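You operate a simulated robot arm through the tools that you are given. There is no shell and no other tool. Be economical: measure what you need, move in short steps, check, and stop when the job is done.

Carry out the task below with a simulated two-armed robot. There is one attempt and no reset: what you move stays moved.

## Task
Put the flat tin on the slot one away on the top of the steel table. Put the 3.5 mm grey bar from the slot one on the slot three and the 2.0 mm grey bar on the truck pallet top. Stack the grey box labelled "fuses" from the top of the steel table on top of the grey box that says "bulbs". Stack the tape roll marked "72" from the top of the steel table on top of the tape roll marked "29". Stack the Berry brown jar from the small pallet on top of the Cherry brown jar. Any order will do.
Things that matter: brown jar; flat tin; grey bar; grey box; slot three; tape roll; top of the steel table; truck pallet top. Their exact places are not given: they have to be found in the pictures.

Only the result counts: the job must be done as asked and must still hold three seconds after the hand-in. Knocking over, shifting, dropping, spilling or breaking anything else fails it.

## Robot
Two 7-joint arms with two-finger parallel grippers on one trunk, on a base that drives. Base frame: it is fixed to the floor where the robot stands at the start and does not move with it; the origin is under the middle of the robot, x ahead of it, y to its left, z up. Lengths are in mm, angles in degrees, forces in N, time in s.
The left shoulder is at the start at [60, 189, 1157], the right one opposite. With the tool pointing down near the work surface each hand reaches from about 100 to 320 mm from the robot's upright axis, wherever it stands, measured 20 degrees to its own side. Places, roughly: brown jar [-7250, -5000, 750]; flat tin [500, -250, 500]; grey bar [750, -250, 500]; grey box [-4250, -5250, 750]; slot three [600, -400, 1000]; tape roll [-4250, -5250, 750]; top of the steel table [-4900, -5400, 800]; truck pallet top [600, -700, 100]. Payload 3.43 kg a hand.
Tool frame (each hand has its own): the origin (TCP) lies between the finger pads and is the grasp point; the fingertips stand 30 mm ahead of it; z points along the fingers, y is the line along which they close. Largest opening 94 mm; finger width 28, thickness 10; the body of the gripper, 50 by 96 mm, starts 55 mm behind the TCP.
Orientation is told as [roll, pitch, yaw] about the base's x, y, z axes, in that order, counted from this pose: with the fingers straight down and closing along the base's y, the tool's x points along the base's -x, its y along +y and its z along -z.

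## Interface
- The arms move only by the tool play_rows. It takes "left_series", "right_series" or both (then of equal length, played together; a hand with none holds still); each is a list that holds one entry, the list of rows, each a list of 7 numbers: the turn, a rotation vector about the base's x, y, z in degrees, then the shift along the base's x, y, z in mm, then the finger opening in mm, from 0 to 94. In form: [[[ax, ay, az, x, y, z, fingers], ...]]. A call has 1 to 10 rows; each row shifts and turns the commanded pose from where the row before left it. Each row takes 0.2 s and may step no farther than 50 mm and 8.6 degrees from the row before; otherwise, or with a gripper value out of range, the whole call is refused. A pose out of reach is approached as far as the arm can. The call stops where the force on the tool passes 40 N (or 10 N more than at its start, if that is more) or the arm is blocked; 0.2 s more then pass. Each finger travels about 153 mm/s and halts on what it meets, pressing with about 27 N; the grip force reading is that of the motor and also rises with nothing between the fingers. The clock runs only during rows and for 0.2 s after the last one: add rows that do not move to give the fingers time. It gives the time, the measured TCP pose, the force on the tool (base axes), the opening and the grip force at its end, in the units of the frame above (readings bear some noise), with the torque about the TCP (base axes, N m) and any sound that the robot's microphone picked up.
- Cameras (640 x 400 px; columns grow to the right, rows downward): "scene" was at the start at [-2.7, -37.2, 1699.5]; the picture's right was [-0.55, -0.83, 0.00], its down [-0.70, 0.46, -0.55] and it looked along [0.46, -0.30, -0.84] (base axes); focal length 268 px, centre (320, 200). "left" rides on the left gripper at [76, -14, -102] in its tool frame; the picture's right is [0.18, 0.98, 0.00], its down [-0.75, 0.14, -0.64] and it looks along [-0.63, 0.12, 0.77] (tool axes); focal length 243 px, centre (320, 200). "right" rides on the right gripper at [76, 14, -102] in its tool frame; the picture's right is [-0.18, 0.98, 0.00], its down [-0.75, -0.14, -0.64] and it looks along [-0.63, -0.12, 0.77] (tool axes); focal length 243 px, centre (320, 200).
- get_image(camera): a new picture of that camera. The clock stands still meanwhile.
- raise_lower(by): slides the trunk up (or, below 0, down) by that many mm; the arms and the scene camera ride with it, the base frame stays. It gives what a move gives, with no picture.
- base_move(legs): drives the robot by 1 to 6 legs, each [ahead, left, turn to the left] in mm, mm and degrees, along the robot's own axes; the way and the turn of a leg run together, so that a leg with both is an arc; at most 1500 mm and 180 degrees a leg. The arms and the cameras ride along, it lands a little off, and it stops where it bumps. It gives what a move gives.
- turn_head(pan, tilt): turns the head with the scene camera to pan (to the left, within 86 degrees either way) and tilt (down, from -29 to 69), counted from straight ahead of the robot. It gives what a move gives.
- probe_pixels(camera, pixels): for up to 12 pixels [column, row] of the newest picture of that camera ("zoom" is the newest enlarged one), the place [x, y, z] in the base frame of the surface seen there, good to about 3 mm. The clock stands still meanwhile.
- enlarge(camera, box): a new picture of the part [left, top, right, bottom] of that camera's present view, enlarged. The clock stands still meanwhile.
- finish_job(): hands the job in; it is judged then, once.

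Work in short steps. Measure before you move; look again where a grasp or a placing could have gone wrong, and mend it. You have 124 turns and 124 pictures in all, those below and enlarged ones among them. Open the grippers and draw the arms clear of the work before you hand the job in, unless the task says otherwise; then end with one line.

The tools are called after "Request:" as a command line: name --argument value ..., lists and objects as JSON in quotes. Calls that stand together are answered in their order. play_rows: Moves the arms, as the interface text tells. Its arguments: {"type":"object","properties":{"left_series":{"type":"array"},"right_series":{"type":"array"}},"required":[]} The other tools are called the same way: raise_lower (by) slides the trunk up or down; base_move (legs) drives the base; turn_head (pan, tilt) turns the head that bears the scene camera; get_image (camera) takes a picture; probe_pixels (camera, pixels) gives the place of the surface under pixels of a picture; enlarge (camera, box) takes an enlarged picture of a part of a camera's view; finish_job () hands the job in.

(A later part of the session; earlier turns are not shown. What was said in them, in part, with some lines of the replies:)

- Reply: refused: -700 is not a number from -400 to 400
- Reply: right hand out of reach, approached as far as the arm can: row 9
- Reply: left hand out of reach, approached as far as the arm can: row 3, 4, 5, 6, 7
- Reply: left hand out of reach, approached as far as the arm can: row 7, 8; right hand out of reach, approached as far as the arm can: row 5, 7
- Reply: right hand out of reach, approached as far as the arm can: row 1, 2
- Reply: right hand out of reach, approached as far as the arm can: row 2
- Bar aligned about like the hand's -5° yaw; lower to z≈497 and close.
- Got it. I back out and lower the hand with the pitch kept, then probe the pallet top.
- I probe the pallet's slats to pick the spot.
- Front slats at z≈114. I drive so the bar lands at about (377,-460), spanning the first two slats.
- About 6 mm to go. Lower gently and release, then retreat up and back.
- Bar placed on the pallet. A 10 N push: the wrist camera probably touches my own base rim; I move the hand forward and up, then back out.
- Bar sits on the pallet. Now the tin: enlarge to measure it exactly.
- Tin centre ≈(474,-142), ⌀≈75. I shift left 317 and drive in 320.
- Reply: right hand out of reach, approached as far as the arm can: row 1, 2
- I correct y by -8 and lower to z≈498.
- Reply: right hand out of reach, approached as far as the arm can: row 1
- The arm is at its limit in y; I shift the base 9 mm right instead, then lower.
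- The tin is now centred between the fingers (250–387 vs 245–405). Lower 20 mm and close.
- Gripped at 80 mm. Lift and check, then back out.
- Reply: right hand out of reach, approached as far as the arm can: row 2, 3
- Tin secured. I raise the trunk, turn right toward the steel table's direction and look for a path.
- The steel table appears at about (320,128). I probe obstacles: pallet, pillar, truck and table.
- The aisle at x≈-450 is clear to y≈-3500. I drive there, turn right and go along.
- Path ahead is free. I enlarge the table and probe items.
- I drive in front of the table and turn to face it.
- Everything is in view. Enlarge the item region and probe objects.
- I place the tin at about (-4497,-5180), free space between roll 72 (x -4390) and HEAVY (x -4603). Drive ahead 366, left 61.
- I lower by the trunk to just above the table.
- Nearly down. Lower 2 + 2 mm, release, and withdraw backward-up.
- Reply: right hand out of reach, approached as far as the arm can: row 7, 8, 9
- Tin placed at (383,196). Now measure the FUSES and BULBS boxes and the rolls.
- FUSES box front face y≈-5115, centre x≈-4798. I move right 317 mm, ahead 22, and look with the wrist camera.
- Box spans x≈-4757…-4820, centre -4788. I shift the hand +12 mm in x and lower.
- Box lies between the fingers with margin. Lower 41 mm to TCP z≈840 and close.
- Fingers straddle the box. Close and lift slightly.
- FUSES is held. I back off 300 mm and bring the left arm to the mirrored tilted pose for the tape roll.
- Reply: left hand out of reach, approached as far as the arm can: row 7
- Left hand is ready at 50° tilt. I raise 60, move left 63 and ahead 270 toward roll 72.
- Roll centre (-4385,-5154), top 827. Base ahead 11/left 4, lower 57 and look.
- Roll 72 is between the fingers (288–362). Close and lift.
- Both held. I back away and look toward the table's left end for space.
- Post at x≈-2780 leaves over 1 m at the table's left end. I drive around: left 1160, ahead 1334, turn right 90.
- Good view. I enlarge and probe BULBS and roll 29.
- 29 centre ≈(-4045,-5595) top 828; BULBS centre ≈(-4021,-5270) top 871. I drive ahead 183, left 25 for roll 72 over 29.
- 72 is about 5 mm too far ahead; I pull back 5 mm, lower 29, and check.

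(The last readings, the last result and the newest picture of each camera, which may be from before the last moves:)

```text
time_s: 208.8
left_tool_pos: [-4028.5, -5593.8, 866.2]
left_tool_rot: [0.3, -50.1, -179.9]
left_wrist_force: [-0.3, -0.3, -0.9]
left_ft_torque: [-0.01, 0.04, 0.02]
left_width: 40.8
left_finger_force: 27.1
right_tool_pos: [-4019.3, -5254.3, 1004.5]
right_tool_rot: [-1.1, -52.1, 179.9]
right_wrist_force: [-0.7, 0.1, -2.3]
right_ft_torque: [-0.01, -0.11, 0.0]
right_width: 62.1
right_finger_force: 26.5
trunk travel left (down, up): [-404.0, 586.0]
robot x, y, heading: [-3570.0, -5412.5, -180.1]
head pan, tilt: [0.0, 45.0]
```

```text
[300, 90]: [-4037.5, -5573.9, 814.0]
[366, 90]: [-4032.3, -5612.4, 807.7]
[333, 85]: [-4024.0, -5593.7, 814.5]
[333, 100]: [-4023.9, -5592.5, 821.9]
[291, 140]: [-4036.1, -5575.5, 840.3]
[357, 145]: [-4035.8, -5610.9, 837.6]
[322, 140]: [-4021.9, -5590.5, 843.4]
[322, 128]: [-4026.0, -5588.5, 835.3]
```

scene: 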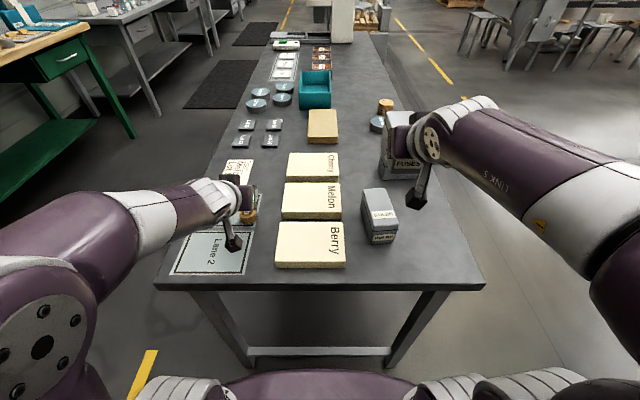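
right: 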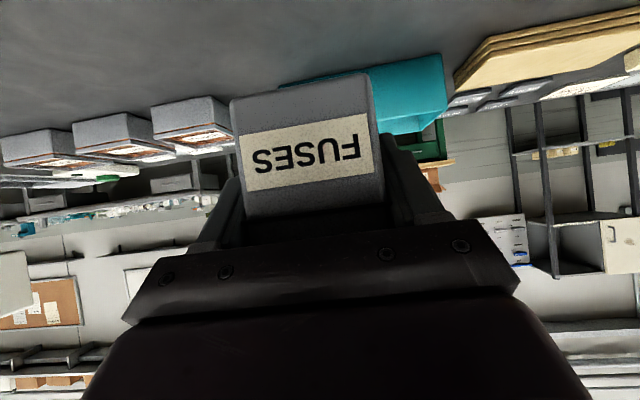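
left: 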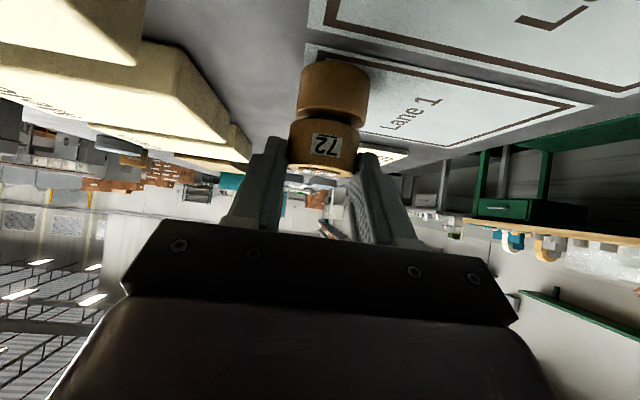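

Aligned within a couple of mm (x -4024/-4023, y centred -5593). Lower the last 3 mm, release, and retreat.

Request:
play_rows --left_series '[[[0, 0, 0, 0, 0, -2, 25], [0, 0, 0, 0, 0, -1, 25], [0, 0, 0, 0, 0, 0, 25], [0, 0, 0, 0, 0, 0, 48], [0, 0, 0, 0, 0, 0, 60], [0, 0, 0, 0, 0, 0, 60]]]'

Request:
play_rows --left_series '[[[0, 0, 0, 10, 0, 12, 60], [0, 0, 0, 20, 0, 25, 60], [0, 0, 0, 20, 0, 25, 60]]]'

Request:
get_image --camera "left"

```text
time_s: 210.2
left_tool_pos: [-4028.5, -5592.5, 863.1]
left_tool_rot: [0.3, -50.1, -180.0]
left_wrist_force: [0.0, -0.1, -0.8]
left_ft_torque: [0.01, 0.02, -0.03]
left_width: 60.0
left_finger_force: 0.1
right_tool_pos: [-4019.3, -5254.0, 1003.8]
right_tool_rot: [-1.1, -52.2, 179.9]
right_wrist_force: [-0.6, -0.1, -1.9]
right_ft_torque: [0.03, -0.05, -0.03]
right_width: 62.5
right_finger_force: 26.8
trunk travel left (down, up): [-404.0, 586.0]
robot x, y, heading: [-3573.8, -5415.4, -179.9]
head pan, tilt: [0.0, 45.0]
```

```text
time_s: 211.0
left_tool_pos: [-3978.7, -5591.9, 925.4]
left_tool_rot: [0.3, -50.0, 180.0]
left_wrist_force: [0.3, 0.5, 0.6]
left_ft_torque: [0.01, 0.02, 0.01]
left_width: 60.1
left_finger_force: 0.0
right_tool_pos: [-4018.9, -5254.7, 1004.9]
right_tool_rot: [-1.1, -52.1, 180.1]
right_wrist_force: [-0.7, 0.6, -1.4]
right_ft_torque: [0.02, -0.1, -0.02]
right_width: 62.3
right_finger_force: 27.3
trunk travel left (down, up): [-404.0, 586.0]
robot x, y, heading: [-3574.1, -5415.1, -180.0]
head pan, tilt: [0.0, 45.0]
```

```text
45 pictures are left
```

left: 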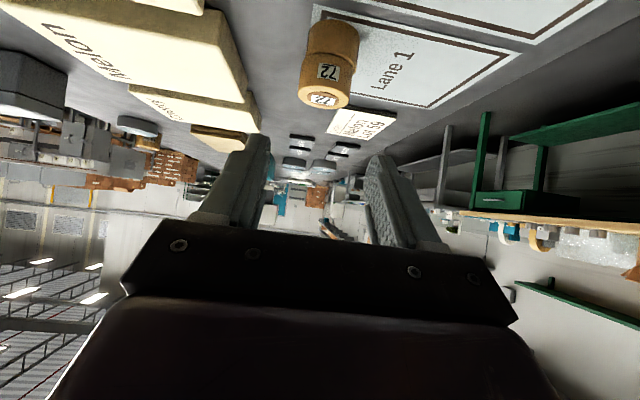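

Stack of rolls stands. Next FUSES: lift the left hand clear, shift base back 18/left 15, yaw the right hand +4°.

Request:
play_rows --left_series '[[[0, 0, 0, 30, 0, 35, 60], [0, 0, 0, 30, 0, 35, 60], [0, 0, 0, 20, 0, 30, 60], [0, 0, 0, 0, 0, 0, 60]]]' --right_series '[[[0, 0, 0, 5, 0, 0, 45], [0, 0, 2, 5, 0, 0, 45], [0, 0, 2, 0, 0, 0, 45], [0, 0, 0, 0, 0, 0, 45]]]'

Request:
base_move --legs '[[-8, 15, 0]]'

Request:
raise_lower --by -55

Request:
get_image --camera "right"

Request:
get_image --camera "scene"

```text
time_s: 212.0
left_tool_pos: [-3926.8, -5591.0, 1028.4]
left_tool_rot: [0.4, -50.2, -179.8]
left_wrist_force: [-0.2, -0.3, -0.6]
left_ft_torque: [0.01, 0.0, -0.01]
left_width: 60.2
left_finger_force: 0.1
left hand out of reach, approached as far as the arm can: row 2, 3
right_tool_pos: [-4007.3, -5262.1, 999.3]
right_tool_rot: [-1.4, -52.2, -178.0]
right_wrist_force: [0.3, 0.6, -2.2]
right_ft_torque: [0.05, -0.05, -0.01]
right_width: 62.3
right_finger_force: 27.1
right hand out of reach, approached as far as the arm can: row 2
trunk travel left (down, up): [-404.0, 586.0]
robot x, y, heading: [-3575.0, -5416.6, -179.9]
head pan, tilt: [0.0, 45.0]
```

```text
time_s: 212.8
left_tool_pos: [-3917.3, -5607.0, 1028.7]
left_tool_rot: [0.3, -50.1, -179.9]
left_wrist_force: [0.3, -0.3, -0.8]
left_ft_torque: [0.05, 0.04, 0.01]
left_width: 59.9
left_finger_force: 0.1
right_tool_pos: [-3998.2, -5276.4, 998.5]
right_tool_rot: [-1.5, -52.2, -178.0]
right_wrist_force: [-0.6, -1.0, -1.0]
right_ft_torque: [0.01, -0.08, -0.01]
right_width: 62.2
right_finger_force: 26.8
trunk travel left (down, up): [-404.0, 586.0]
robot x, y, heading: [-3565.7, -5427.4, -180.1]
head pan, tilt: [0.0, 45.0]
```

```text
time_s: 213.8
left_tool_pos: [-3918.3, -5606.1, 972.4]
left_tool_rot: [0.4, -50.0, -179.9]
left_wrist_force: [0.3, 0.0, -0.4]
left_ft_torque: [-0.03, 0.03, -0.03]
left_width: 59.7
left_finger_force: 0.2
right_tool_pos: [-3998.9, -5276.4, 943.9]
right_tool_rot: [-1.3, -52.3, -178.0]
right_wrist_force: [0.1, 0.4, -2.3]
right_ft_torque: [0.01, -0.04, 0.0]
right_width: 62.3
right_finger_force: 26.4
trunk travel left (down, up): [-349.0, 641.0]
robot x, y, heading: [-3565.0, -5427.3, -180.0]
head pan, tilt: [0.0, 45.0]
```

```text
44 pictures are left
```

right: 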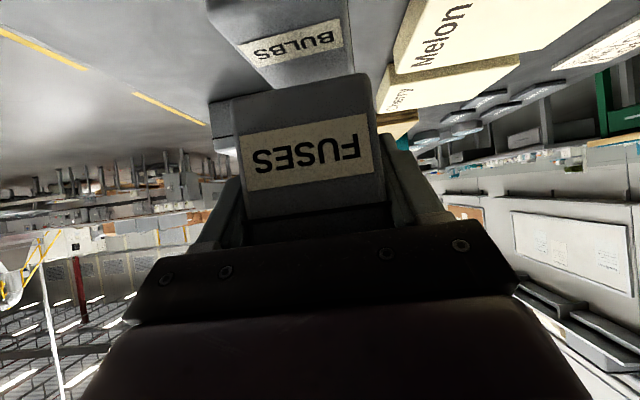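

```text
43 pictures are left
```

scene: 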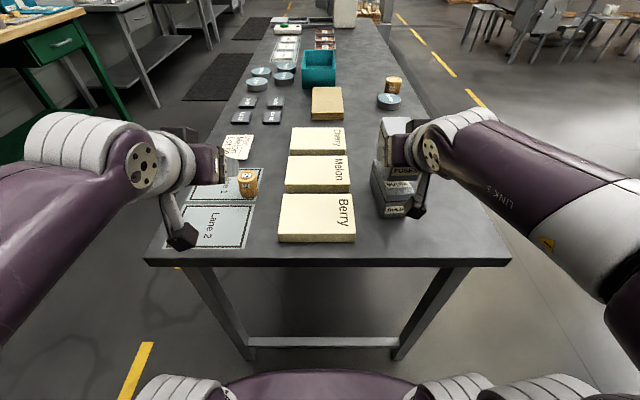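

Request:
probe_pixels --camera "right" --pixels '[[245, 108], [365, 85], [305, 95], [255, 130], [370, 125], [250, 60], [340, 30], [295, 42], [345, 55], [300, 10], [265, 70]]'

Request:
enlarge --camera "scene" --box '[350, 130, 450, 230]'

```text
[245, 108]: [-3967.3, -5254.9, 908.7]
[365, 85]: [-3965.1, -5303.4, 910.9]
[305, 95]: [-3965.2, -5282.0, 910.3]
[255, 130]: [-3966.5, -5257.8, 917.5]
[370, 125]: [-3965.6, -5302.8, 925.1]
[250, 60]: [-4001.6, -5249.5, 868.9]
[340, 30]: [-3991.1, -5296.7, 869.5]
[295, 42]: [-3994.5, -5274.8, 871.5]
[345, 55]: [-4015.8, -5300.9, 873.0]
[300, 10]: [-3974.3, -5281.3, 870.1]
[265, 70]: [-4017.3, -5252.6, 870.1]
```

```text
4.00 times, centred on (400, 180) of scene
```

zoom: 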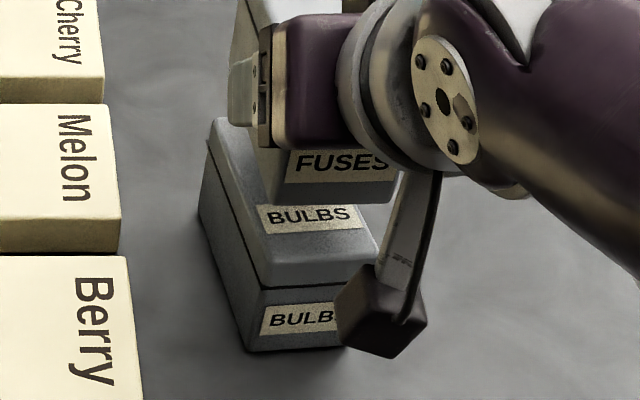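

FUSES front face coincides with BULBS front (x -3966); y is off ~5 mm. Shift +5 in y, lower 28, and check.

Request:
base_move --legs '[[0, -5, 0]]'

Request:
raise_lower --by -28

Request:
get_image --camera "right"

```text
time_s: 214.5
left_tool_pos: [-3917.3, -5602.0, 973.4]
left_tool_rot: [0.4, -50.1, -180.1]
left_wrist_force: [-0.5, 1.2, 0.4]
left_ft_torque: [0.01, -0.01, 0.04]
left_width: 60.0
left_finger_force: 0.0
right_tool_pos: [-3998.9, -5271.1, 942.6]
right_tool_rot: [-1.2, -52.2, -178.0]
right_wrist_force: [-0.2, 0.6, -3.0]
right_ft_torque: [-0.04, -0.03, 0.0]
right_width: 62.2
right_finger_force: 26.7
trunk travel left (down, up): [-349.0, 641.0]
robot x, y, heading: [-3564.1, -5423.8, -179.8]
head pan, tilt: [0.0, 45.0]
```

```text
time_s: 215.2
left_tool_pos: [-3917.5, -5601.5, 946.2]
left_tool_rot: [0.4, -50.1, -179.9]
left_wrist_force: [-0.1, 0.5, 0.0]
left_ft_torque: [0.01, 0.0, -0.02]
left_width: 60.0
left_finger_force: 0.1
right_tool_pos: [-3999.0, -5270.6, 916.6]
right_tool_rot: [-1.4, -52.2, -177.9]
right_wrist_force: [0.5, -1.0, -2.5]
right_ft_torque: [0.0, -0.04, -0.02]
right_width: 62.2
right_finger_force: 26.8
trunk travel left (down, up): [-321.0, 669.0]
robot x, y, heading: [-3561.1, -5426.7, -179.7]
head pan, tilt: [0.0, 45.0]
```

```text
41 pictures are left
```

right: 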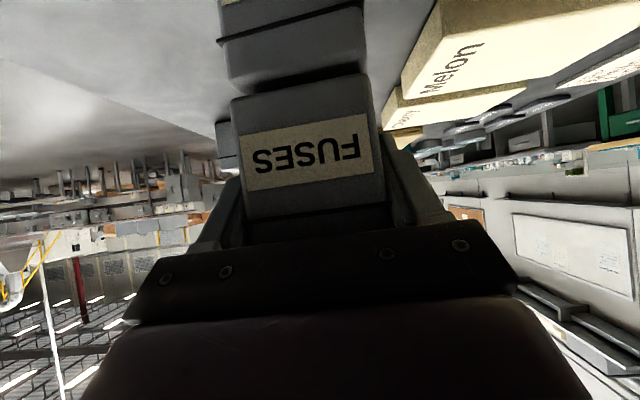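

Well aligned. Lower the last ~4 mm in small steps, then check force.

Request:
play_rows --right_series '[[[0, 0, 0, 0, 0, -2.5, 45], [0, 0, 0, 0, 0, -1.5, 45], [0, 0, 0, 0, 0, 0, 45]]]'

Request:
enlarge --camera "scene" --box '[350, 130, 450, 230]'

```text
time_s: 216.0
left_tool_pos: [-3918.8, -5602.0, 945.1]
left_tool_rot: [0.4, -50.1, -179.9]
left_wrist_force: [-0.2, -0.4, 0.6]
left_ft_torque: [-0.03, 0.03, 0.01]
left_width: 59.8
left_finger_force: 0.0
right_tool_pos: [-3998.2, -5271.5, 912.3]
right_tool_rot: [-1.2, -52.3, -178.1]
right_wrist_force: [-1.6, -0.5, 0.4]
right_ft_torque: [-0.06, 0.15, 0.01]
right_width: 62.2
right_finger_force: 27.1
trunk travel left (down, up): [-321.0, 669.0]
robot x, y, heading: [-3564.4, -5427.1, -180.1]
head pan, tilt: [0.0, 45.0]
```

```text
4.00 times, centred on (400, 180) of scene
```

zoom: 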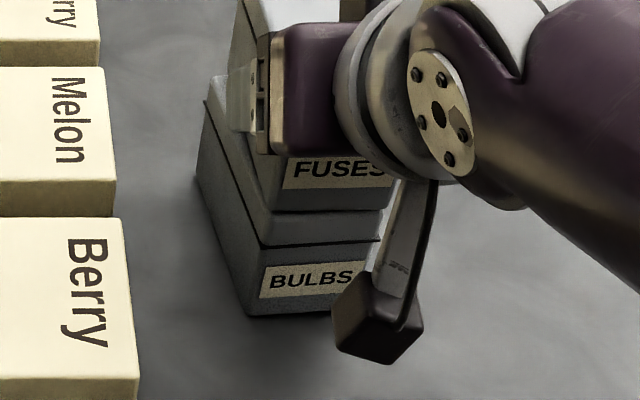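

Contact made (weight offloaded). Release slowly and retreat back/up.

Request:
play_rows --right_series '[[[0, 0, 0, 0, 0, 0, 66], [0, 0, 0, 0, 0, 0, 75], [0, 0, 0, 0, 0, 0, 86], [0, 0, 0, 0, 0, 0, 86], [0, 0, 0, 4, 0, 10, 86], [0, 0, 0, 15, 0, 20, 86], [0, 0, 0, 25, 0, 25, 86], [0, 0, 0, 25, 0, 25, 86]]]'

Request:
raise_lower --by 120

Request:
base_move --legs '[[-250, 0, 0]]'

Request:
get_image --camera "scene"

```text
time_s: 217.8
left_tool_pos: [-3918.4, -5601.6, 944.2]
left_tool_rot: [0.3, -50.2, -179.9]
left_wrist_force: [0.3, -0.4, -0.2]
left_ft_torque: [-0.02, -0.03, 0.0]
left_width: 60.0
left_finger_force: 0.0
right_tool_pos: [-3929.8, -5274.5, 988.5]
right_tool_rot: [-1.4, -52.2, -178.0]
right_wrist_force: [1.0, -0.5, -0.1]
right_ft_torque: [0.01, 0.02, 0.02]
right_width: 85.9
right_finger_force: 0.0
right hand out of reach, approached as far as the arm can: row 7
trunk travel left (down, up): [-321.0, 669.0]
robot x, y, heading: [-3563.5, -5427.4, -180.0]
head pan, tilt: [0.0, 45.0]
```

```text
time_s: 219.3
left_tool_pos: [-3916.9, -5601.3, 1064.4]
left_tool_rot: [0.4, -50.2, -179.9]
left_wrist_force: [0.4, -1.1, 0.0]
left_ft_torque: [0.0, 0.03, -0.01]
left_width: 60.2
left_finger_force: 0.1
right_tool_pos: [-3930.9, -5273.5, 1108.4]
right_tool_rot: [-1.4, -52.1, -178.0]
right_wrist_force: [-1.0, -0.2, -0.8]
right_ft_torque: [0.01, 0.0, 0.0]
right_width: 86.0
right_finger_force: 0.0
trunk travel left (down, up): [-441.0, 549.0]
robot x, y, heading: [-3564.7, -5423.1, -179.6]
head pan, tilt: [0.0, 45.0]
```

```text
time_s: 221.2
left_tool_pos: [-3662.5, -5601.3, 1066.2]
left_tool_rot: [0.3, -50.2, -179.7]
left_wrist_force: [-0.5, 0.2, -0.3]
left_ft_torque: [0.03, 0.0, -0.01]
left_width: 59.9
left_finger_force: 0.1
right_tool_pos: [-3676.3, -5274.6, 1110.1]
right_tool_rot: [-1.4, -52.4, -177.9]
right_wrist_force: [0.5, -0.3, 0.1]
right_ft_torque: [-0.01, 0.01, 0.01]
right_width: 86.1
right_finger_force: 0.1
trunk travel left (down, up): [-441.0, 549.0]
robot x, y, heading: [-3312.8, -5425.5, -179.7]
head pan, tilt: [0.0, 45.0]
```

```text
39 pictures are left
```

scene: 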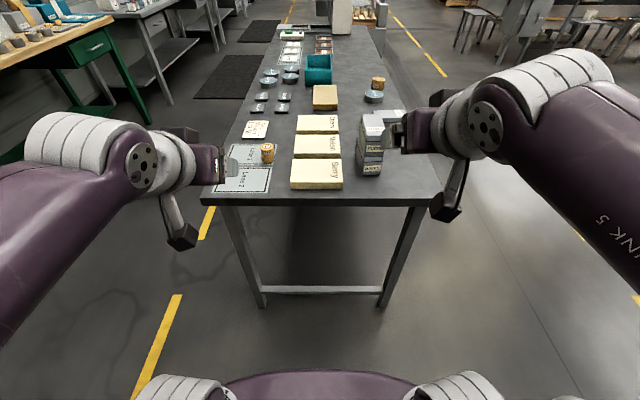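

Both stacks are fine. Now to the jars: slide right 1200, then drive ahead 2900 along the table's front.

Request:
base_move --legs '[[0, 1200, 0]]'

```text
time_s: 227.2
left_tool_pos: [-3658.5, -6792.9, 1064.4]
left_tool_rot: [0.3, -50.2, -179.7]
left_wrist_force: [-0.8, -0.1, 0.3]
left_ft_torque: [0.01, -0.03, -0.01]
left_width: 60.1
left_finger_force: 0.0
right_tool_pos: [-3673.2, -6467.6, 1109.2]
right_tool_rot: [-1.4, -52.3, -177.8]
right_wrist_force: [-0.3, 0.5, 0.1]
right_ft_torque: [0.01, 0.01, 0.01]
right_width: 85.8
right_finger_force: 0.0
trunk travel left (down, up): [-441.0, 549.0]
robot x, y, heading: [-3307.1, -6617.5, -179.8]
head pan, tilt: [0.0, 45.0]
```

I used the wrong sign (left is -y at this heading); no bump happened. I slide right 2400 in two legs.

Request:
base_move --legs '[[0, -1200, 0], [0, -1200, 0], [1450, 0, 0], [1450, 0, 0]]'

Request:
turn_head --pan 30 --tilt 30

Request:
get_image --camera "scene"

```text
time_s: 252.7
left_tool_pos: [-6569.0, -4344.6, 1064.5]
left_tool_rot: [0.4, -50.1, 179.1]
left_wrist_force: [0.4, -0.4, -0.5]
left_ft_torque: [-0.03, 0.02, -0.02]
left_width: 60.1
left_finger_force: 0.1
right_tool_pos: [-6576.0, -4019.7, 1109.0]
right_tool_rot: [-1.3, -52.2, -179.1]
right_wrist_force: [0.8, -0.2, -0.3]
right_ft_torque: [0.02, -0.02, 0.0]
right_width: 86.1
right_finger_force: 0.0
trunk travel left (down, up): [-441.0, 549.0]
robot x, y, heading: [-6212.3, -4173.0, 179.3]
head pan, tilt: [0.0, 45.0]
```

```text
time_s: 253.6
left_tool_pos: [-6568.2, -4344.2, 1065.1]
left_tool_rot: [0.4, -50.2, 179.1]
left_wrist_force: [0.3, 0.8, 0.4]
left_ft_torque: [-0.01, -0.05, -0.03]
left_width: 59.7
left_finger_force: 0.0
right_tool_pos: [-6575.0, -4017.4, 1108.8]
right_tool_rot: [-1.4, -52.3, -178.9]
right_wrist_force: [-0.5, 0.0, 0.1]
right_ft_torque: [-0.01, 0.0, -0.01]
right_width: 85.7
right_finger_force: 0.0
trunk travel left (down, up): [-441.0, 549.0]
robot x, y, heading: [-6214.2, -4171.6, 179.0]
head pan, tilt: [30.0, 30.0]
```

```text
38 pictures are left
```

scene: 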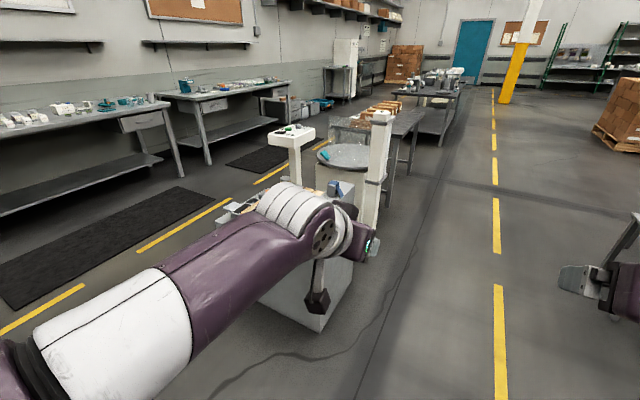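

I go ahead 960 and turn left 90 to face the plinth.

Request:
base_move --legs '[[960, 0, 0], [0, 0, 91]]'

Request:
turn_head --pan 0 --tilt 40

Request:
get_image --camera "scene"

```text
time_s: 262.5
left_tool_pos: [-6997.0, -4509.8, 1065.4]
left_tool_rot: [0.4, -50.1, -89.8]
left_wrist_force: [-0.3, -0.1, 0.1]
left_ft_torque: [-0.03, -0.04, -0.02]
left_width: 59.8
left_finger_force: 0.0
right_tool_pos: [-7323.1, -4523.6, 1108.4]
right_tool_rot: [-1.5, -52.2, -87.8]
right_wrist_force: [-0.5, -0.5, 0.3]
right_ft_torque: [-0.02, 0.0, 0.0]
right_width: 86.3
right_finger_force: 0.1
trunk travel left (down, up): [-441.0, 549.0]
robot x, y, heading: [-7174.8, -4156.6, -89.8]
head pan, tilt: [30.0, 30.0]
```

```text
time_s: 263.4
left_tool_pos: [-6997.8, -4509.7, 1064.8]
left_tool_rot: [0.4, -50.1, -89.8]
left_wrist_force: [-0.2, 0.7, -0.3]
left_ft_torque: [0.0, 0.0, 0.0]
left_width: 60.0
left_finger_force: 0.1
right_tool_pos: [-7323.5, -4523.0, 1108.6]
right_tool_rot: [-1.3, -52.2, -87.8]
right_wrist_force: [-0.4, 0.0, 0.7]
right_ft_torque: [-0.01, -0.01, 0.01]
right_width: 86.1
right_finger_force: 0.0
trunk travel left (down, up): [-441.0, 549.0]
robot x, y, heading: [-7174.3, -4151.4, -89.8]
head pan, tilt: [0.0, 40.0]
```

```text
37 pictures are left
```

scene: 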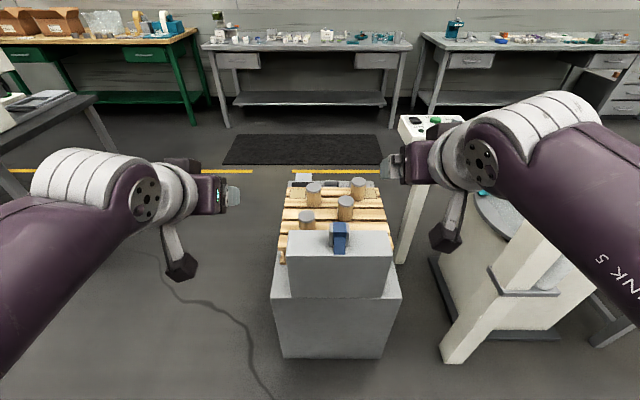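

Request:
enlarge --camera "scene" --box '[250, 160, 420, 280]'

Request:
probe_pixels --camera "scene" --pixels '[[314, 187], [306, 217], [345, 202], [358, 182], [290, 205], [340, 240], [300, 262], [385, 262], [285, 300], [395, 300], [302, 178], [410, 250]]'

```text
3.33 times, centred on (335, 220) of scene
```

zoom: 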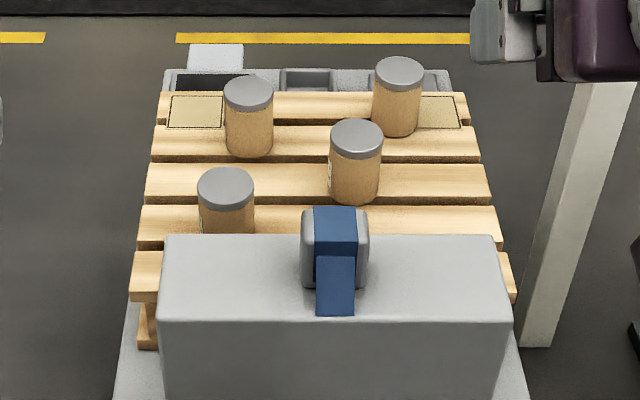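

```text
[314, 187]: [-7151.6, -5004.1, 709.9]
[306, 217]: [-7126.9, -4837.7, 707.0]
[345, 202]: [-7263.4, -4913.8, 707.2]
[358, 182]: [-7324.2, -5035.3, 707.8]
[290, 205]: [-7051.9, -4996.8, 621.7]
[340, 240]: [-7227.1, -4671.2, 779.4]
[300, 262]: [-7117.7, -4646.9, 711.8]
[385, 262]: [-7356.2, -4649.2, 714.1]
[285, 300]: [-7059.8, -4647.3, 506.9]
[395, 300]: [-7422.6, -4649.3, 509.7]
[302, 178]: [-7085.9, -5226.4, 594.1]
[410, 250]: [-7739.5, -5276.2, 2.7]
```

The jars' labels face elsewhere; I approach from the east side: left 770, ahead 790, turn right 90.

Request:
base_move --legs '[[0, 770, 0], [790, 0, 0], [0, 0, -90]]'

Request:
get_image --camera "scene"

```text
time_s: 275.3
left_tool_pos: [-6764.9, -5122.5, 1065.4]
left_tool_rot: [0.4, -50.2, 179.0]
left_wrist_force: [-0.2, 0.5, -0.6]
left_ft_torque: [-0.05, 0.02, -0.03]
left_width: 60.1
left_finger_force: 0.0
right_tool_pos: [-6770.7, -4797.0, 1108.4]
right_tool_rot: [-1.4, -52.2, -179.0]
right_wrist_force: [-0.7, 0.3, 0.7]
right_ft_torque: [-0.02, 0.01, -0.01]
right_width: 86.3
right_finger_force: 0.0
trunk travel left (down, up): [-441.0, 549.0]
robot x, y, heading: [-6407.7, -4953.4, 179.1]
head pan, tilt: [0.0, 40.0]
```

```text
35 pictures are left
```

scene: 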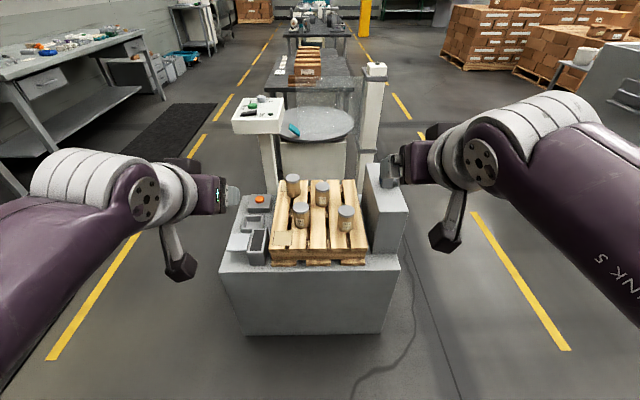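

Request:
enlarge --camera "scene" --box '[260, 160, 380, 270]'

Request:
probe_pixels --camera "scene" --pixels '[[301, 208], [345, 210], [322, 185], [293, 178], [310, 235], [375, 175], [255, 235], [260, 200], [387, 170], [340, 280], [302, 225], [346, 228]]'

```text
3.64 times, centred on (320, 215) of scene
```

zoom: 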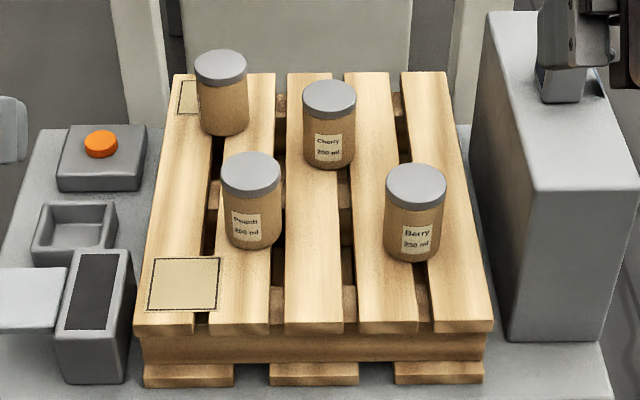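

```text
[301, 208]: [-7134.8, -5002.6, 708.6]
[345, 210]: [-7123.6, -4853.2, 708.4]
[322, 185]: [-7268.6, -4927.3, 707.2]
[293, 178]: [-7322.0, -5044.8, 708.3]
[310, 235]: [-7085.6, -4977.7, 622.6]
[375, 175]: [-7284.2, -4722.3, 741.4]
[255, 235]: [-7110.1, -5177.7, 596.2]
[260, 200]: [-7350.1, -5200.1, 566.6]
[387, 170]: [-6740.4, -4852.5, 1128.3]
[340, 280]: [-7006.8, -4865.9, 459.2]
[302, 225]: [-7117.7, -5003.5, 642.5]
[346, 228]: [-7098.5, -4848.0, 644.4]
```

Berry is the front-right jar at (-7125,-4852), Cherry at (-7265,-4926). I probe edges precisely.

Request:
probe_pixels --camera "zoom" --pixels '[[416, 183], [390, 185], [442, 185], [416, 168], [416, 200], [330, 97], [306, 98], [353, 98], [330, 83], [330, 112], [505, 250], [490, 150]]'

```text
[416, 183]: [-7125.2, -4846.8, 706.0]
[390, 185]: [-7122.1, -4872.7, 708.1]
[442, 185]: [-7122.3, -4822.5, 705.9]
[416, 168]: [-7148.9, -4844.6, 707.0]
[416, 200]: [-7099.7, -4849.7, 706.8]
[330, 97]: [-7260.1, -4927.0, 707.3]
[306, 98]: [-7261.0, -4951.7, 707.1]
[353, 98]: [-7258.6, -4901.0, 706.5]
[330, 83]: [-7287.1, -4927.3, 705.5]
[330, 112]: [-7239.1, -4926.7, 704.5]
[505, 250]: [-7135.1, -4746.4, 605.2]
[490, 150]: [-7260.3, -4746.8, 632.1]
```

Berry centre (-7124,-4848), Cherry centre (-7262,-4926), tops ≈707. I bring the right hand forward/down, then position the base.

Request:
play_rows --right_series '[[[0, 0, 0, -28, 0, -35, 76], [0, 0, 0, -28, 0, -35, 76], [0, 0, 0, -28, 0, -35, 76], [0, 0, 0, -26, 0, -35, 76], [0, 0, 0, 0, 0, 0, 76]]]'

Request:
raise_lower --by -190

```text
time_s: 276.5
left_tool_pos: [-6763.7, -5122.5, 1066.1]
left_tool_rot: [0.5, -50.1, 179.0]
left_wrist_force: [0.1, -0.1, -0.6]
left_ft_torque: [-0.03, 0.0, 0.02]
left_width: 59.9
left_finger_force: 0.0
right_tool_pos: [-6882.1, -4797.4, 970.7]
right_tool_rot: [-1.4, -52.3, -179.1]
right_wrist_force: [0.9, 0.0, 1.0]
right_ft_torque: [0.0, 0.04, 0.01]
right_width: 76.1
right_finger_force: 0.0
trunk travel left (down, up): [-441.0, 549.0]
robot x, y, heading: [-6413.1, -4954.0, 179.3]
head pan, tilt: [0.0, 40.0]
```

```text
time_s: 278.6
left_tool_pos: [-6765.1, -5123.9, 874.7]
left_tool_rot: [0.4, -50.1, 179.0]
left_wrist_force: [0.4, 0.5, 0.8]
left_ft_torque: [-0.03, -0.01, 0.02]
left_width: 60.3
left_finger_force: 0.1
right_tool_pos: [-6881.3, -4798.1, 779.5]
right_tool_rot: [-1.3, -52.2, -178.9]
right_wrist_force: [-0.1, -1.0, -0.7]
right_ft_torque: [-0.01, 0.0, 0.01]
right_width: 76.1
right_finger_force: 0.0
trunk travel left (down, up): [-251.0, 739.0]
robot x, y, heading: [-6410.1, -4952.6, 178.9]
head pan, tilt: [0.0, 40.0]
```

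Request:
base_move --legs '[[0, 50, 0.9], [236, 0, 0]]'

Request:
get_image --camera "right"

Request:
get_image --camera "scene"

```text
time_s: 280.9
left_tool_pos: [-6997.4, -5179.9, 875.1]
left_tool_rot: [0.4, -50.1, 179.9]
left_wrist_force: [-0.1, -0.2, 0.1]
left_ft_torque: [-0.01, 0.03, -0.01]
left_width: 59.9
left_finger_force: 0.0
right_tool_pos: [-7121.1, -4855.8, 779.3]
right_tool_rot: [-1.3, -52.2, -178.0]
right_wrist_force: [0.1, 0.3, 0.5]
right_ft_torque: [-0.01, 0.01, -0.01]
right_width: 75.9
right_finger_force: 0.0
trunk travel left (down, up): [-251.0, 739.0]
robot x, y, heading: [-6645.8, -5007.1, 179.9]
head pan, tilt: [0.0, 40.0]
```

```text
33 pictures are left
```

right: 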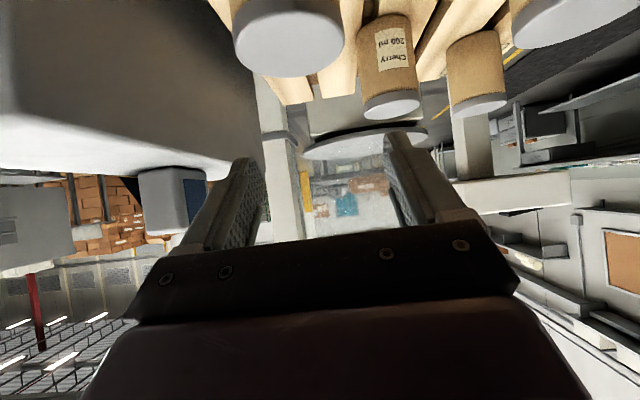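

```text
32 pictures are left
```

scene: 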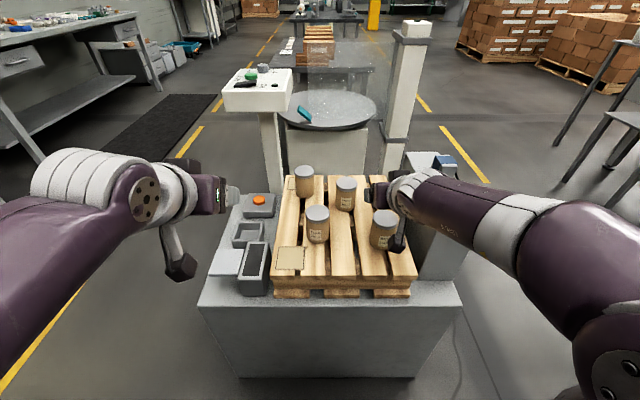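

Request:
probe_pixels --camera "right" --pixels '[[288, 42], [237, 38], [341, 38], [288, 74], [290, 14], [392, 105], [392, 115], [367, 105], [417, 105]]'

```text
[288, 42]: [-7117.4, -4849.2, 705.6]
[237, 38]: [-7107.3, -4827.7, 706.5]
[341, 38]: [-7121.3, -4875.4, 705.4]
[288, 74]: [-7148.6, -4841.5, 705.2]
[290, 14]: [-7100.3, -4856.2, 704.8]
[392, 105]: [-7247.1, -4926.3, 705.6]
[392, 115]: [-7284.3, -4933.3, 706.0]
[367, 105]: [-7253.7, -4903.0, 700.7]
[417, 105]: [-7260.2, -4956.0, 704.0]
```

Shift the hand +6 mm in y, then lower 112 mm in two steps.

Request:
play_rows --right_series '[[[0, 0, 0, 0, 6, 0, 76], [0, 0, 0, 0, 0, 0, 76]]]'

Request:
raise_lower --by -55

Request:
get_image --camera "right"

```text
time_s: 281.5
left_tool_pos: [-6997.8, -5180.2, 874.4]
left_tool_rot: [0.3, -50.1, 179.9]
left_wrist_force: [0.6, -0.4, 0.9]
left_ft_torque: [0.03, 0.01, -0.02]
left_width: 59.9
left_finger_force: 0.1
right_tool_pos: [-7120.4, -4848.3, 779.8]
right_tool_rot: [-1.4, -52.1, -178.1]
right_wrist_force: [0.1, 0.4, 0.0]
right_ft_torque: [0.01, -0.03, -0.01]
right_width: 76.0
right_finger_force: 0.0
trunk travel left (down, up): [-251.0, 739.0]
robot x, y, heading: [-6643.6, -5001.9, 180.1]
head pan, tilt: [0.0, 40.0]
```

```text
time_s: 282.4
left_tool_pos: [-6997.9, -5179.4, 821.1]
left_tool_rot: [0.4, -50.1, 179.9]
left_wrist_force: [0.0, 0.3, -0.1]
left_ft_torque: [0.02, 0.0, -0.01]
left_width: 60.2
left_finger_force: 0.0
right_tool_pos: [-7121.0, -4850.2, 726.0]
right_tool_rot: [-1.5, -52.2, -178.2]
right_wrist_force: [0.3, 0.8, 0.8]
right_ft_torque: [0.01, 0.01, 0.01]
right_width: 76.3
right_finger_force: 0.0
trunk travel left (down, up): [-196.0, 794.0]
robot x, y, heading: [-6645.8, -5004.7, 180.0]
head pan, tilt: [0.0, 40.0]
```

```text
31 pictures are left
```

right: 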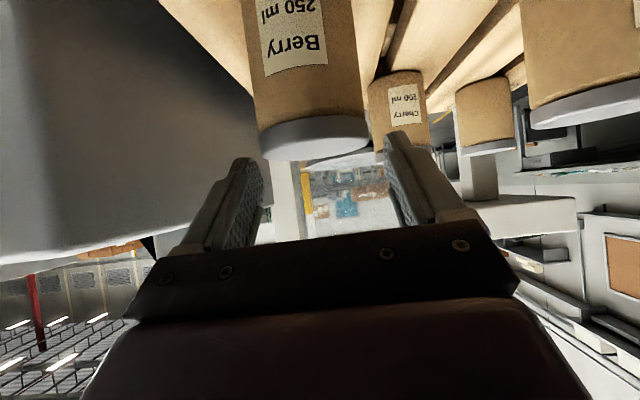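

Berry is centred between the fingers. Lower 58 mm and close.

Request:
raise_lower --by -58

Request:
play_rows --right_series '[[[0, 0, 0, 0, 0, 0, 60], [0, 0, 0, 0, 0, 0, 40], [0, 0, 0, 0, 0, 0, 40], [0, 0, 0, 0, 0, 0, 40]]]'

Request:
get_image --camera "right"

```text
time_s: 283.4
left_tool_pos: [-6997.8, -5179.0, 762.2]
left_tool_rot: [0.4, -50.0, 179.9]
left_wrist_force: [-0.3, 0.6, -0.7]
left_ft_torque: [0.0, -0.02, 0.01]
left_width: 59.8
left_finger_force: 0.0
right_tool_pos: [-7120.7, -4849.4, 666.9]
right_tool_rot: [-1.3, -52.2, -178.1]
right_wrist_force: [-1.2, 0.1, -0.3]
right_ft_torque: [-0.01, 0.0, 0.02]
right_width: 76.0
right_finger_force: 0.0
trunk travel left (down, up): [-138.0, 852.0]
robot x, y, heading: [-6645.5, -5003.6, 180.0]
head pan, tilt: [0.0, 40.0]
```

```text
time_s: 284.4
left_tool_pos: [-6997.8, -5180.0, 762.9]
left_tool_rot: [0.4, -50.0, 179.8]
left_wrist_force: [-0.1, 0.2, 0.0]
left_ft_torque: [0.0, -0.02, 0.02]
left_width: 59.9
left_finger_force: 0.1
right_tool_pos: [-7121.3, -4848.2, 666.4]
right_tool_rot: [-1.4, -52.3, -178.1]
right_wrist_force: [-0.8, 1.0, 2.8]
right_ft_torque: [-0.06, 0.04, -0.02]
right_width: 61.6
right_finger_force: 26.7
trunk travel left (down, up): [-138.0, 852.0]
robot x, y, heading: [-6644.4, -5004.2, 180.1]
head pan, tilt: [0.0, 40.0]
```

```text
30 pictures are left
```

right: 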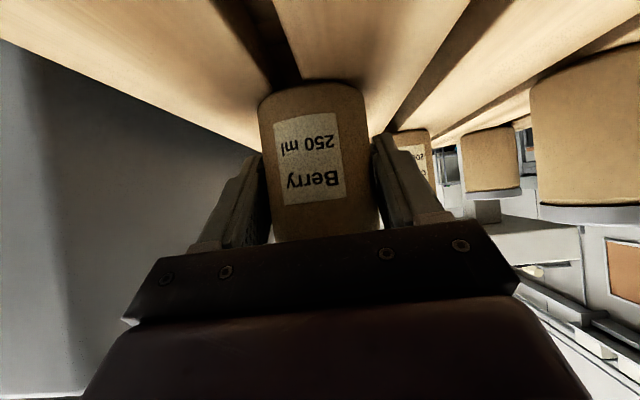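

Gripped (61.6 mm). Lift by 125 mm.

Request:
raise_lower --by 125

Request:
get_image --camera "right"

Request:
probe_pixels --camera "right" --pixels '[[305, 150], [265, 140], [365, 130], [310, 95], [320, 220], [310, 180]]'

```text
time_s: 285.9
left_tool_pos: [-6998.6, -5179.2, 888.0]
left_tool_rot: [0.3, -50.0, 179.9]
left_wrist_force: [0.4, 0.2, 0.2]
left_ft_torque: [0.0, 0.02, 0.0]
left_width: 60.1
left_finger_force: 0.1
right_tool_pos: [-7119.9, -4849.2, 792.1]
right_tool_rot: [-1.5, -52.2, -178.1]
right_wrist_force: [-0.3, 0.0, -1.8]
right_ft_torque: [0.07, -0.01, 0.01]
right_width: 61.9
right_finger_force: 27.5
trunk travel left (down, up): [-263.0, 727.0]
robot x, y, heading: [-6643.0, -5003.5, 180.2]
head pan, tilt: [0.0, 40.0]
```

```text
29 pictures are left
```

right: 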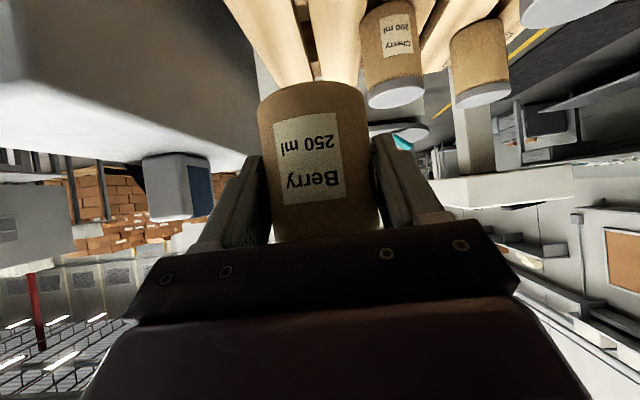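

```text
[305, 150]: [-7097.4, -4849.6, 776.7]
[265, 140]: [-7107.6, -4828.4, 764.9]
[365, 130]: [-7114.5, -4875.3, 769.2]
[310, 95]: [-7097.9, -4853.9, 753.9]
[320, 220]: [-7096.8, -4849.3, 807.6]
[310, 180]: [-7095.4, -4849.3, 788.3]
```

Berry's held; centre ≈5 mm ahead of TCP. Base must stay clear of the plinth (x -7007), so I extend the arm 60 mm first.

Request:
play_rows --right_series '[[[0, 0, 0, -20, 0, 0, 40], [0, 0, 0, -20, 0, 0, 40], [0, 0, 0, -20, 0, 0, 40], [0, 0, 0, 0, 0, 0, 40]]]'

Request:
probe_pixels --camera "scene" --pixels '[[255, 105], [230, 95], [265, 150], [210, 305], [300, 310], [450, 300]]'

```text
time_s: 286.9
left_tool_pos: [-6997.7, -5179.3, 887.8]
left_tool_rot: [0.3, -50.1, 179.9]
left_wrist_force: [0.0, 0.0, 0.1]
left_ft_torque: [0.04, -0.01, 0.0]
left_width: 60.1
left_finger_force: 0.2
right_tool_pos: [-7180.0, -4850.6, 792.9]
right_tool_rot: [-1.4, -52.3, -178.1]
right_wrist_force: [0.7, 0.0, -2.2]
right_ft_torque: [-0.01, -0.03, -0.02]
right_width: 61.6
right_finger_force: 27.1
trunk travel left (down, up): [-263.0, 727.0]
robot x, y, heading: [-6645.9, -5004.0, 180.2]
head pan, tilt: [0.0, 40.0]
```

```text
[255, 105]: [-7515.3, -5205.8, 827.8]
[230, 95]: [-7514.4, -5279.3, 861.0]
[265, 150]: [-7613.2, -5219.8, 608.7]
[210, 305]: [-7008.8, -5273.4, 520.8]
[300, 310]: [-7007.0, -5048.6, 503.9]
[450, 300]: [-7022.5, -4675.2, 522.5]
```

Extended fine. Now base left 76, ahead 78; base front will be at about -6950.

Request:
base_move --legs '[[0, 76, 0], [77, 0, 0]]'

Request:
get_image --camera "right"

Request:
get_image --camera "scene"

```text
time_s: 288.6
left_tool_pos: [-7074.1, -5254.8, 886.9]
left_tool_rot: [0.3, -49.9, 179.9]
left_wrist_force: [1.0, -0.4, 0.8]
left_ft_torque: [0.0, -0.01, -0.01]
left_width: 60.0
left_finger_force: 0.1
right_tool_pos: [-7257.5, -4925.4, 791.6]
right_tool_rot: [-1.3, -52.1, -178.1]
right_wrist_force: [0.5, 0.4, -1.9]
right_ft_torque: [-0.04, 0.02, 0.0]
right_width: 61.7
right_finger_force: 26.9
trunk travel left (down, up): [-263.0, 727.0]
robot x, y, heading: [-6718.9, -5079.2, -179.9]
head pan, tilt: [0.0, 40.0]
```

```text
28 pictures are left
```

right: 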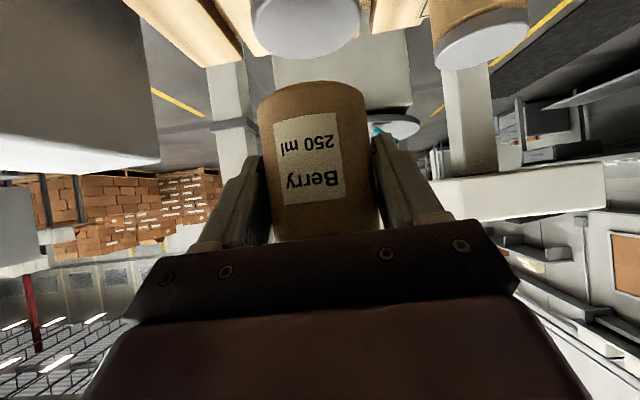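

```text
27 pictures are left
```

scene: 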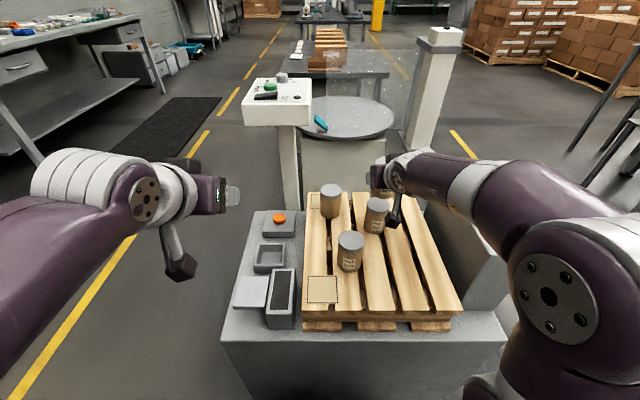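

I probe both jars in the wrist view to check alignment.

Request:
probe_pixels --camera "right" --pixels '[[305, 25], [255, 20], [357, 20], [305, 55], [306, 4], [305, 150], [265, 140], [368, 130], [310, 95]]'

Request:
probe_pixels --camera "scene" --pixels '[[376, 204], [364, 204], [388, 205], [376, 198], [376, 211]]'

```text
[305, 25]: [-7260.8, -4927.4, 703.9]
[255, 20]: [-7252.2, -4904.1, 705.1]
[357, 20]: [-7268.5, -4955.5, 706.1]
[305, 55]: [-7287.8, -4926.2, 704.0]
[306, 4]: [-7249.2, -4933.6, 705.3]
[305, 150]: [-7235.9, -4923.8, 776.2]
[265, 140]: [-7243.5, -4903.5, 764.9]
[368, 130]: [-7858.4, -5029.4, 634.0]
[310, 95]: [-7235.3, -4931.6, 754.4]
```

```text
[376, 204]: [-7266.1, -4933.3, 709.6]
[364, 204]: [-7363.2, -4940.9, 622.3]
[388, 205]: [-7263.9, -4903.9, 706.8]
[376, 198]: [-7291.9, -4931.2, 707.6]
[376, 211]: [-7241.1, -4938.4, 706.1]
```

Offsets are ~2 mm. Shift y -2, lower 37 mm, then check.

Request:
play_rows --right_series '[[[0, 0, 0, 1, -2, 0, 40], [0, 0, 0, 0, 0, 0, 40]]]'

Request:
raise_lower --by -36

Request:
get_image --camera "right"

Request:
enlarge --camera "scene" --box '[320, 130, 450, 260]'

```text
time_s: 289.2
left_tool_pos: [-7074.6, -5256.8, 887.4]
left_tool_rot: [0.3, -50.2, 179.9]
left_wrist_force: [0.1, -0.5, 0.3]
left_ft_torque: [-0.01, 0.02, 0.01]
left_width: 59.8
left_finger_force: 0.1
right_tool_pos: [-7256.4, -4926.6, 791.6]
right_tool_rot: [-1.3, -52.2, -178.2]
right_wrist_force: [0.0, 0.1, -2.9]
right_ft_torque: [-0.02, 0.0, 0.02]
right_width: 61.6
right_finger_force: 27.2
trunk travel left (down, up): [-263.0, 727.0]
robot x, y, heading: [-6724.1, -5080.4, -180.2]
head pan, tilt: [0.0, 40.0]
```

```text
time_s: 290.0
left_tool_pos: [-7074.9, -5256.5, 850.4]
left_tool_rot: [0.4, -50.1, 179.9]
left_wrist_force: [0.3, 0.7, -0.3]
left_ft_torque: [0.0, -0.04, 0.01]
left_width: 59.9
left_finger_force: 0.2
right_tool_pos: [-7255.9, -4927.4, 755.4]
right_tool_rot: [-1.3, -52.2, -178.2]
right_wrist_force: [-0.2, 0.2, -0.9]
right_ft_torque: [-0.01, -0.02, 0.0]
right_width: 61.8
right_finger_force: 26.7
trunk travel left (down, up): [-227.0, 763.0]
robot x, y, heading: [-6717.8, -5076.4, -180.2]
head pan, tilt: [0.0, 40.0]
```

```text
26 pictures are left
```

right: 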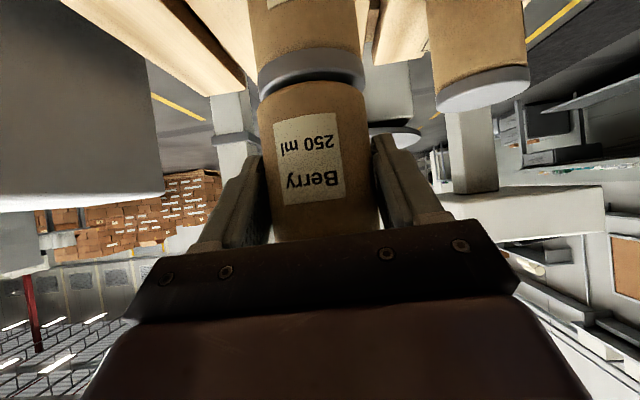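

```text
3.08 times, centred on (385, 195) of scene
```

zoom: 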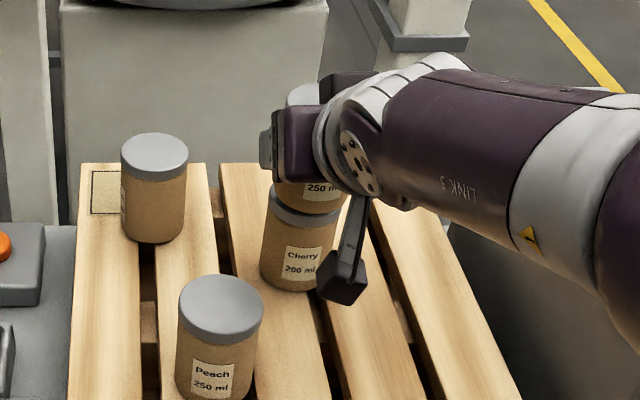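

Aligned. Lower in 2 mm steps until contact.

Request:
play_rows --right_series '[[[0, 0, 0, 0, 0, -2.5, 40], [0, 0, 0, 0, 0, -1.5, 40], [0, 0, 0, 0, 0, 0, 40]]]'

Request:
enlarge --camera "right" --box '[230, 30, 400, 140]'

```text
time_s: 290.8
left_tool_pos: [-7073.8, -5255.7, 851.0]
left_tool_rot: [0.4, -50.1, 179.9]
left_wrist_force: [-0.4, 0.3, 0.5]
left_ft_torque: [0.01, -0.03, 0.04]
left_width: 60.1
left_finger_force: 0.1
right_tool_pos: [-7255.2, -4929.1, 753.1]
right_tool_rot: [-1.4, -52.2, -178.1]
right_wrist_force: [0.4, 0.3, -1.5]
right_ft_torque: [-0.01, -0.02, -0.02]
right_width: 61.7
right_finger_force: 27.0
trunk travel left (down, up): [-227.0, 763.0]
robot x, y, heading: [-6722.2, -5083.1, -180.0]
head pan, tilt: [0.0, 40.0]
```

```text
3.64 times, centred on (315, 85) of right
```

zoom: 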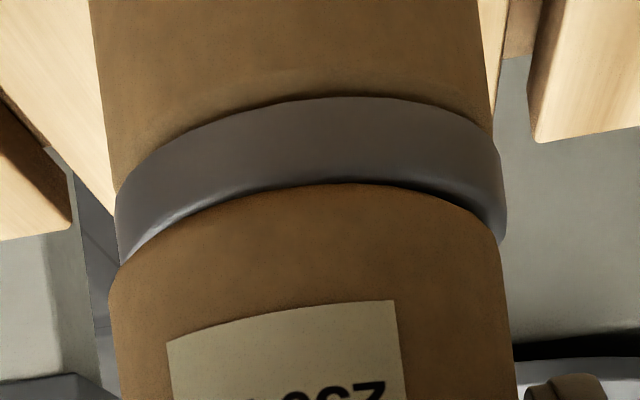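

Still slightly off contact; lower 1.5 more and check force.

Request:
play_rows --right_series '[[[0, 0, 0, 0, 0, -1.5, 40], [0, 0, 0, 0, 0, 0, 40], [0, 0, 0, 0, 0, 0, 40]]]'

Request:
enlarge --camera "right" --box '[230, 30, 400, 140]'

```text
time_s: 291.6
left_tool_pos: [-7074.5, -5254.4, 851.2]
left_tool_rot: [0.4, -50.2, 179.9]
left_wrist_force: [0.6, 0.0, 0.1]
left_ft_torque: [0.0, 0.04, -0.02]
left_width: 60.0
left_finger_force: 0.1
right_tool_pos: [-7254.8, -4927.7, 752.6]
right_tool_rot: [-1.4, -52.4, -178.1]
right_wrist_force: [-0.9, 1.8, 8.3]
right_ft_torque: [0.05, 0.05, 0.0]
right_width: 61.4
right_finger_force: 26.8
trunk travel left (down, up): [-227.0, 763.0]
robot x, y, heading: [-6720.9, -5078.3, -180.1]
head pan, tilt: [0.0, 40.0]
```

```text
3.64 times, centred on (315, 85) of right
```

zoom: 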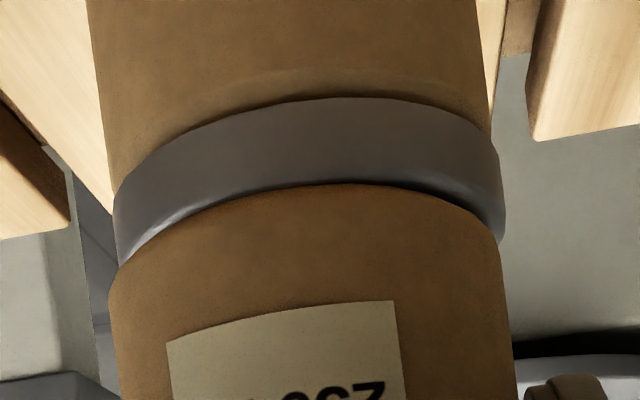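

Contact at 8 N. Release slowly and retreat straight back and up.

Request:
play_rows --right_series '[[[0, 0, 0, 0, 0, 0, 64], [0, 0, 0, 0, 0, 0, 70], [0, 0, 0, 0, 0, 0, 80], [0, 0, 0, 0, 0, 0, 80], [0, 0, 0, 10, 0, 8, 80], [0, 0, 0, 25, 0, 20, 80], [0, 0, 0, 30, 0, 25, 80], [0, 0, 0, 30, 0, 25, 80]]]'

Request:
get_image --camera "right"

```text
time_s: 293.4
left_tool_pos: [-7074.7, -5254.6, 850.1]
left_tool_rot: [0.4, -50.1, 179.9]
left_wrist_force: [0.0, -0.3, 0.7]
left_ft_torque: [0.02, -0.01, 0.0]
left_width: 59.9
left_finger_force: 0.0
right_tool_pos: [-7159.7, -4926.7, 828.5]
right_tool_rot: [-1.5, -52.1, -178.0]
right_wrist_force: [0.4, -0.3, 0.6]
right_ft_torque: [0.0, 0.02, -0.01]
right_width: 80.1
right_finger_force: 0.1
trunk travel left (down, up): [-227.0, 763.0]
robot x, y, heading: [-6722.9, -5078.8, -180.3]
head pan, tilt: [0.0, 40.0]
```

```text
22 pictures are left
```

right: 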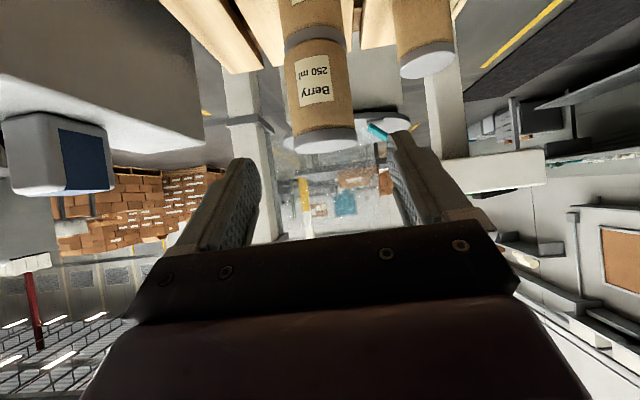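

Berry stands on Cherry. I back the robot away and take a final look.

Request:
base_move --legs '[[-250, 0, 0]]'

Request:
enlarge --camera "scene" --box '[220, 120, 420, 280]'

```text
time_s: 295.3
left_tool_pos: [-6822.8, -5255.9, 852.1]
left_tool_rot: [0.3, -50.1, 179.9]
left_wrist_force: [0.9, 0.2, -0.7]
left_ft_torque: [0.02, 0.01, -0.01]
left_width: 60.2
left_finger_force: 0.0
right_tool_pos: [-6908.9, -4926.7, 828.2]
right_tool_rot: [-1.5, -52.1, -178.1]
right_wrist_force: [-0.3, 1.1, 0.0]
right_ft_torque: [0.0, 0.01, 0.03]
right_width: 80.0
right_finger_force: 0.0
trunk travel left (down, up): [-227.0, 763.0]
robot x, y, heading: [-6471.4, -5078.2, 179.8]
head pan, tilt: [0.0, 40.0]
```

```text
2.50 times, centred on (320, 200) of scene
```

zoom: 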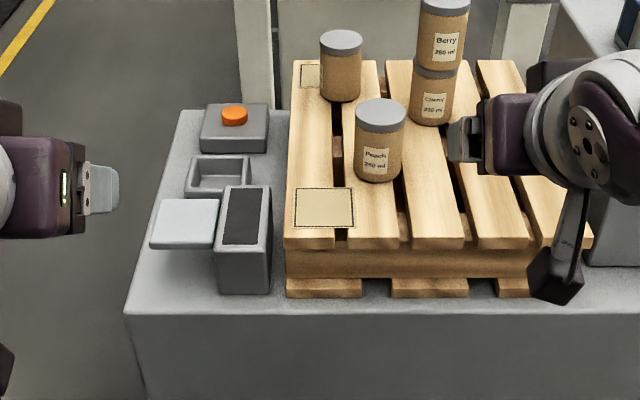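

Everything is in place, the grippers are open and the arms are clear. I hand in.

Request:
finish_job

```text
The job is handed in.
```

All five parts of the task are done and the job is handed in: the flat tin is on the steel table, the 3.5 mm bar is on slot three, the 2.0 mm bar is on the truck pallet, and the "fuses" box, roll "72" and the Berry jar are stacked on "bulbs", "29" and Cherry. I saw nothing else move, topple or drop. My own wrist touched my base once, with about 10 N.
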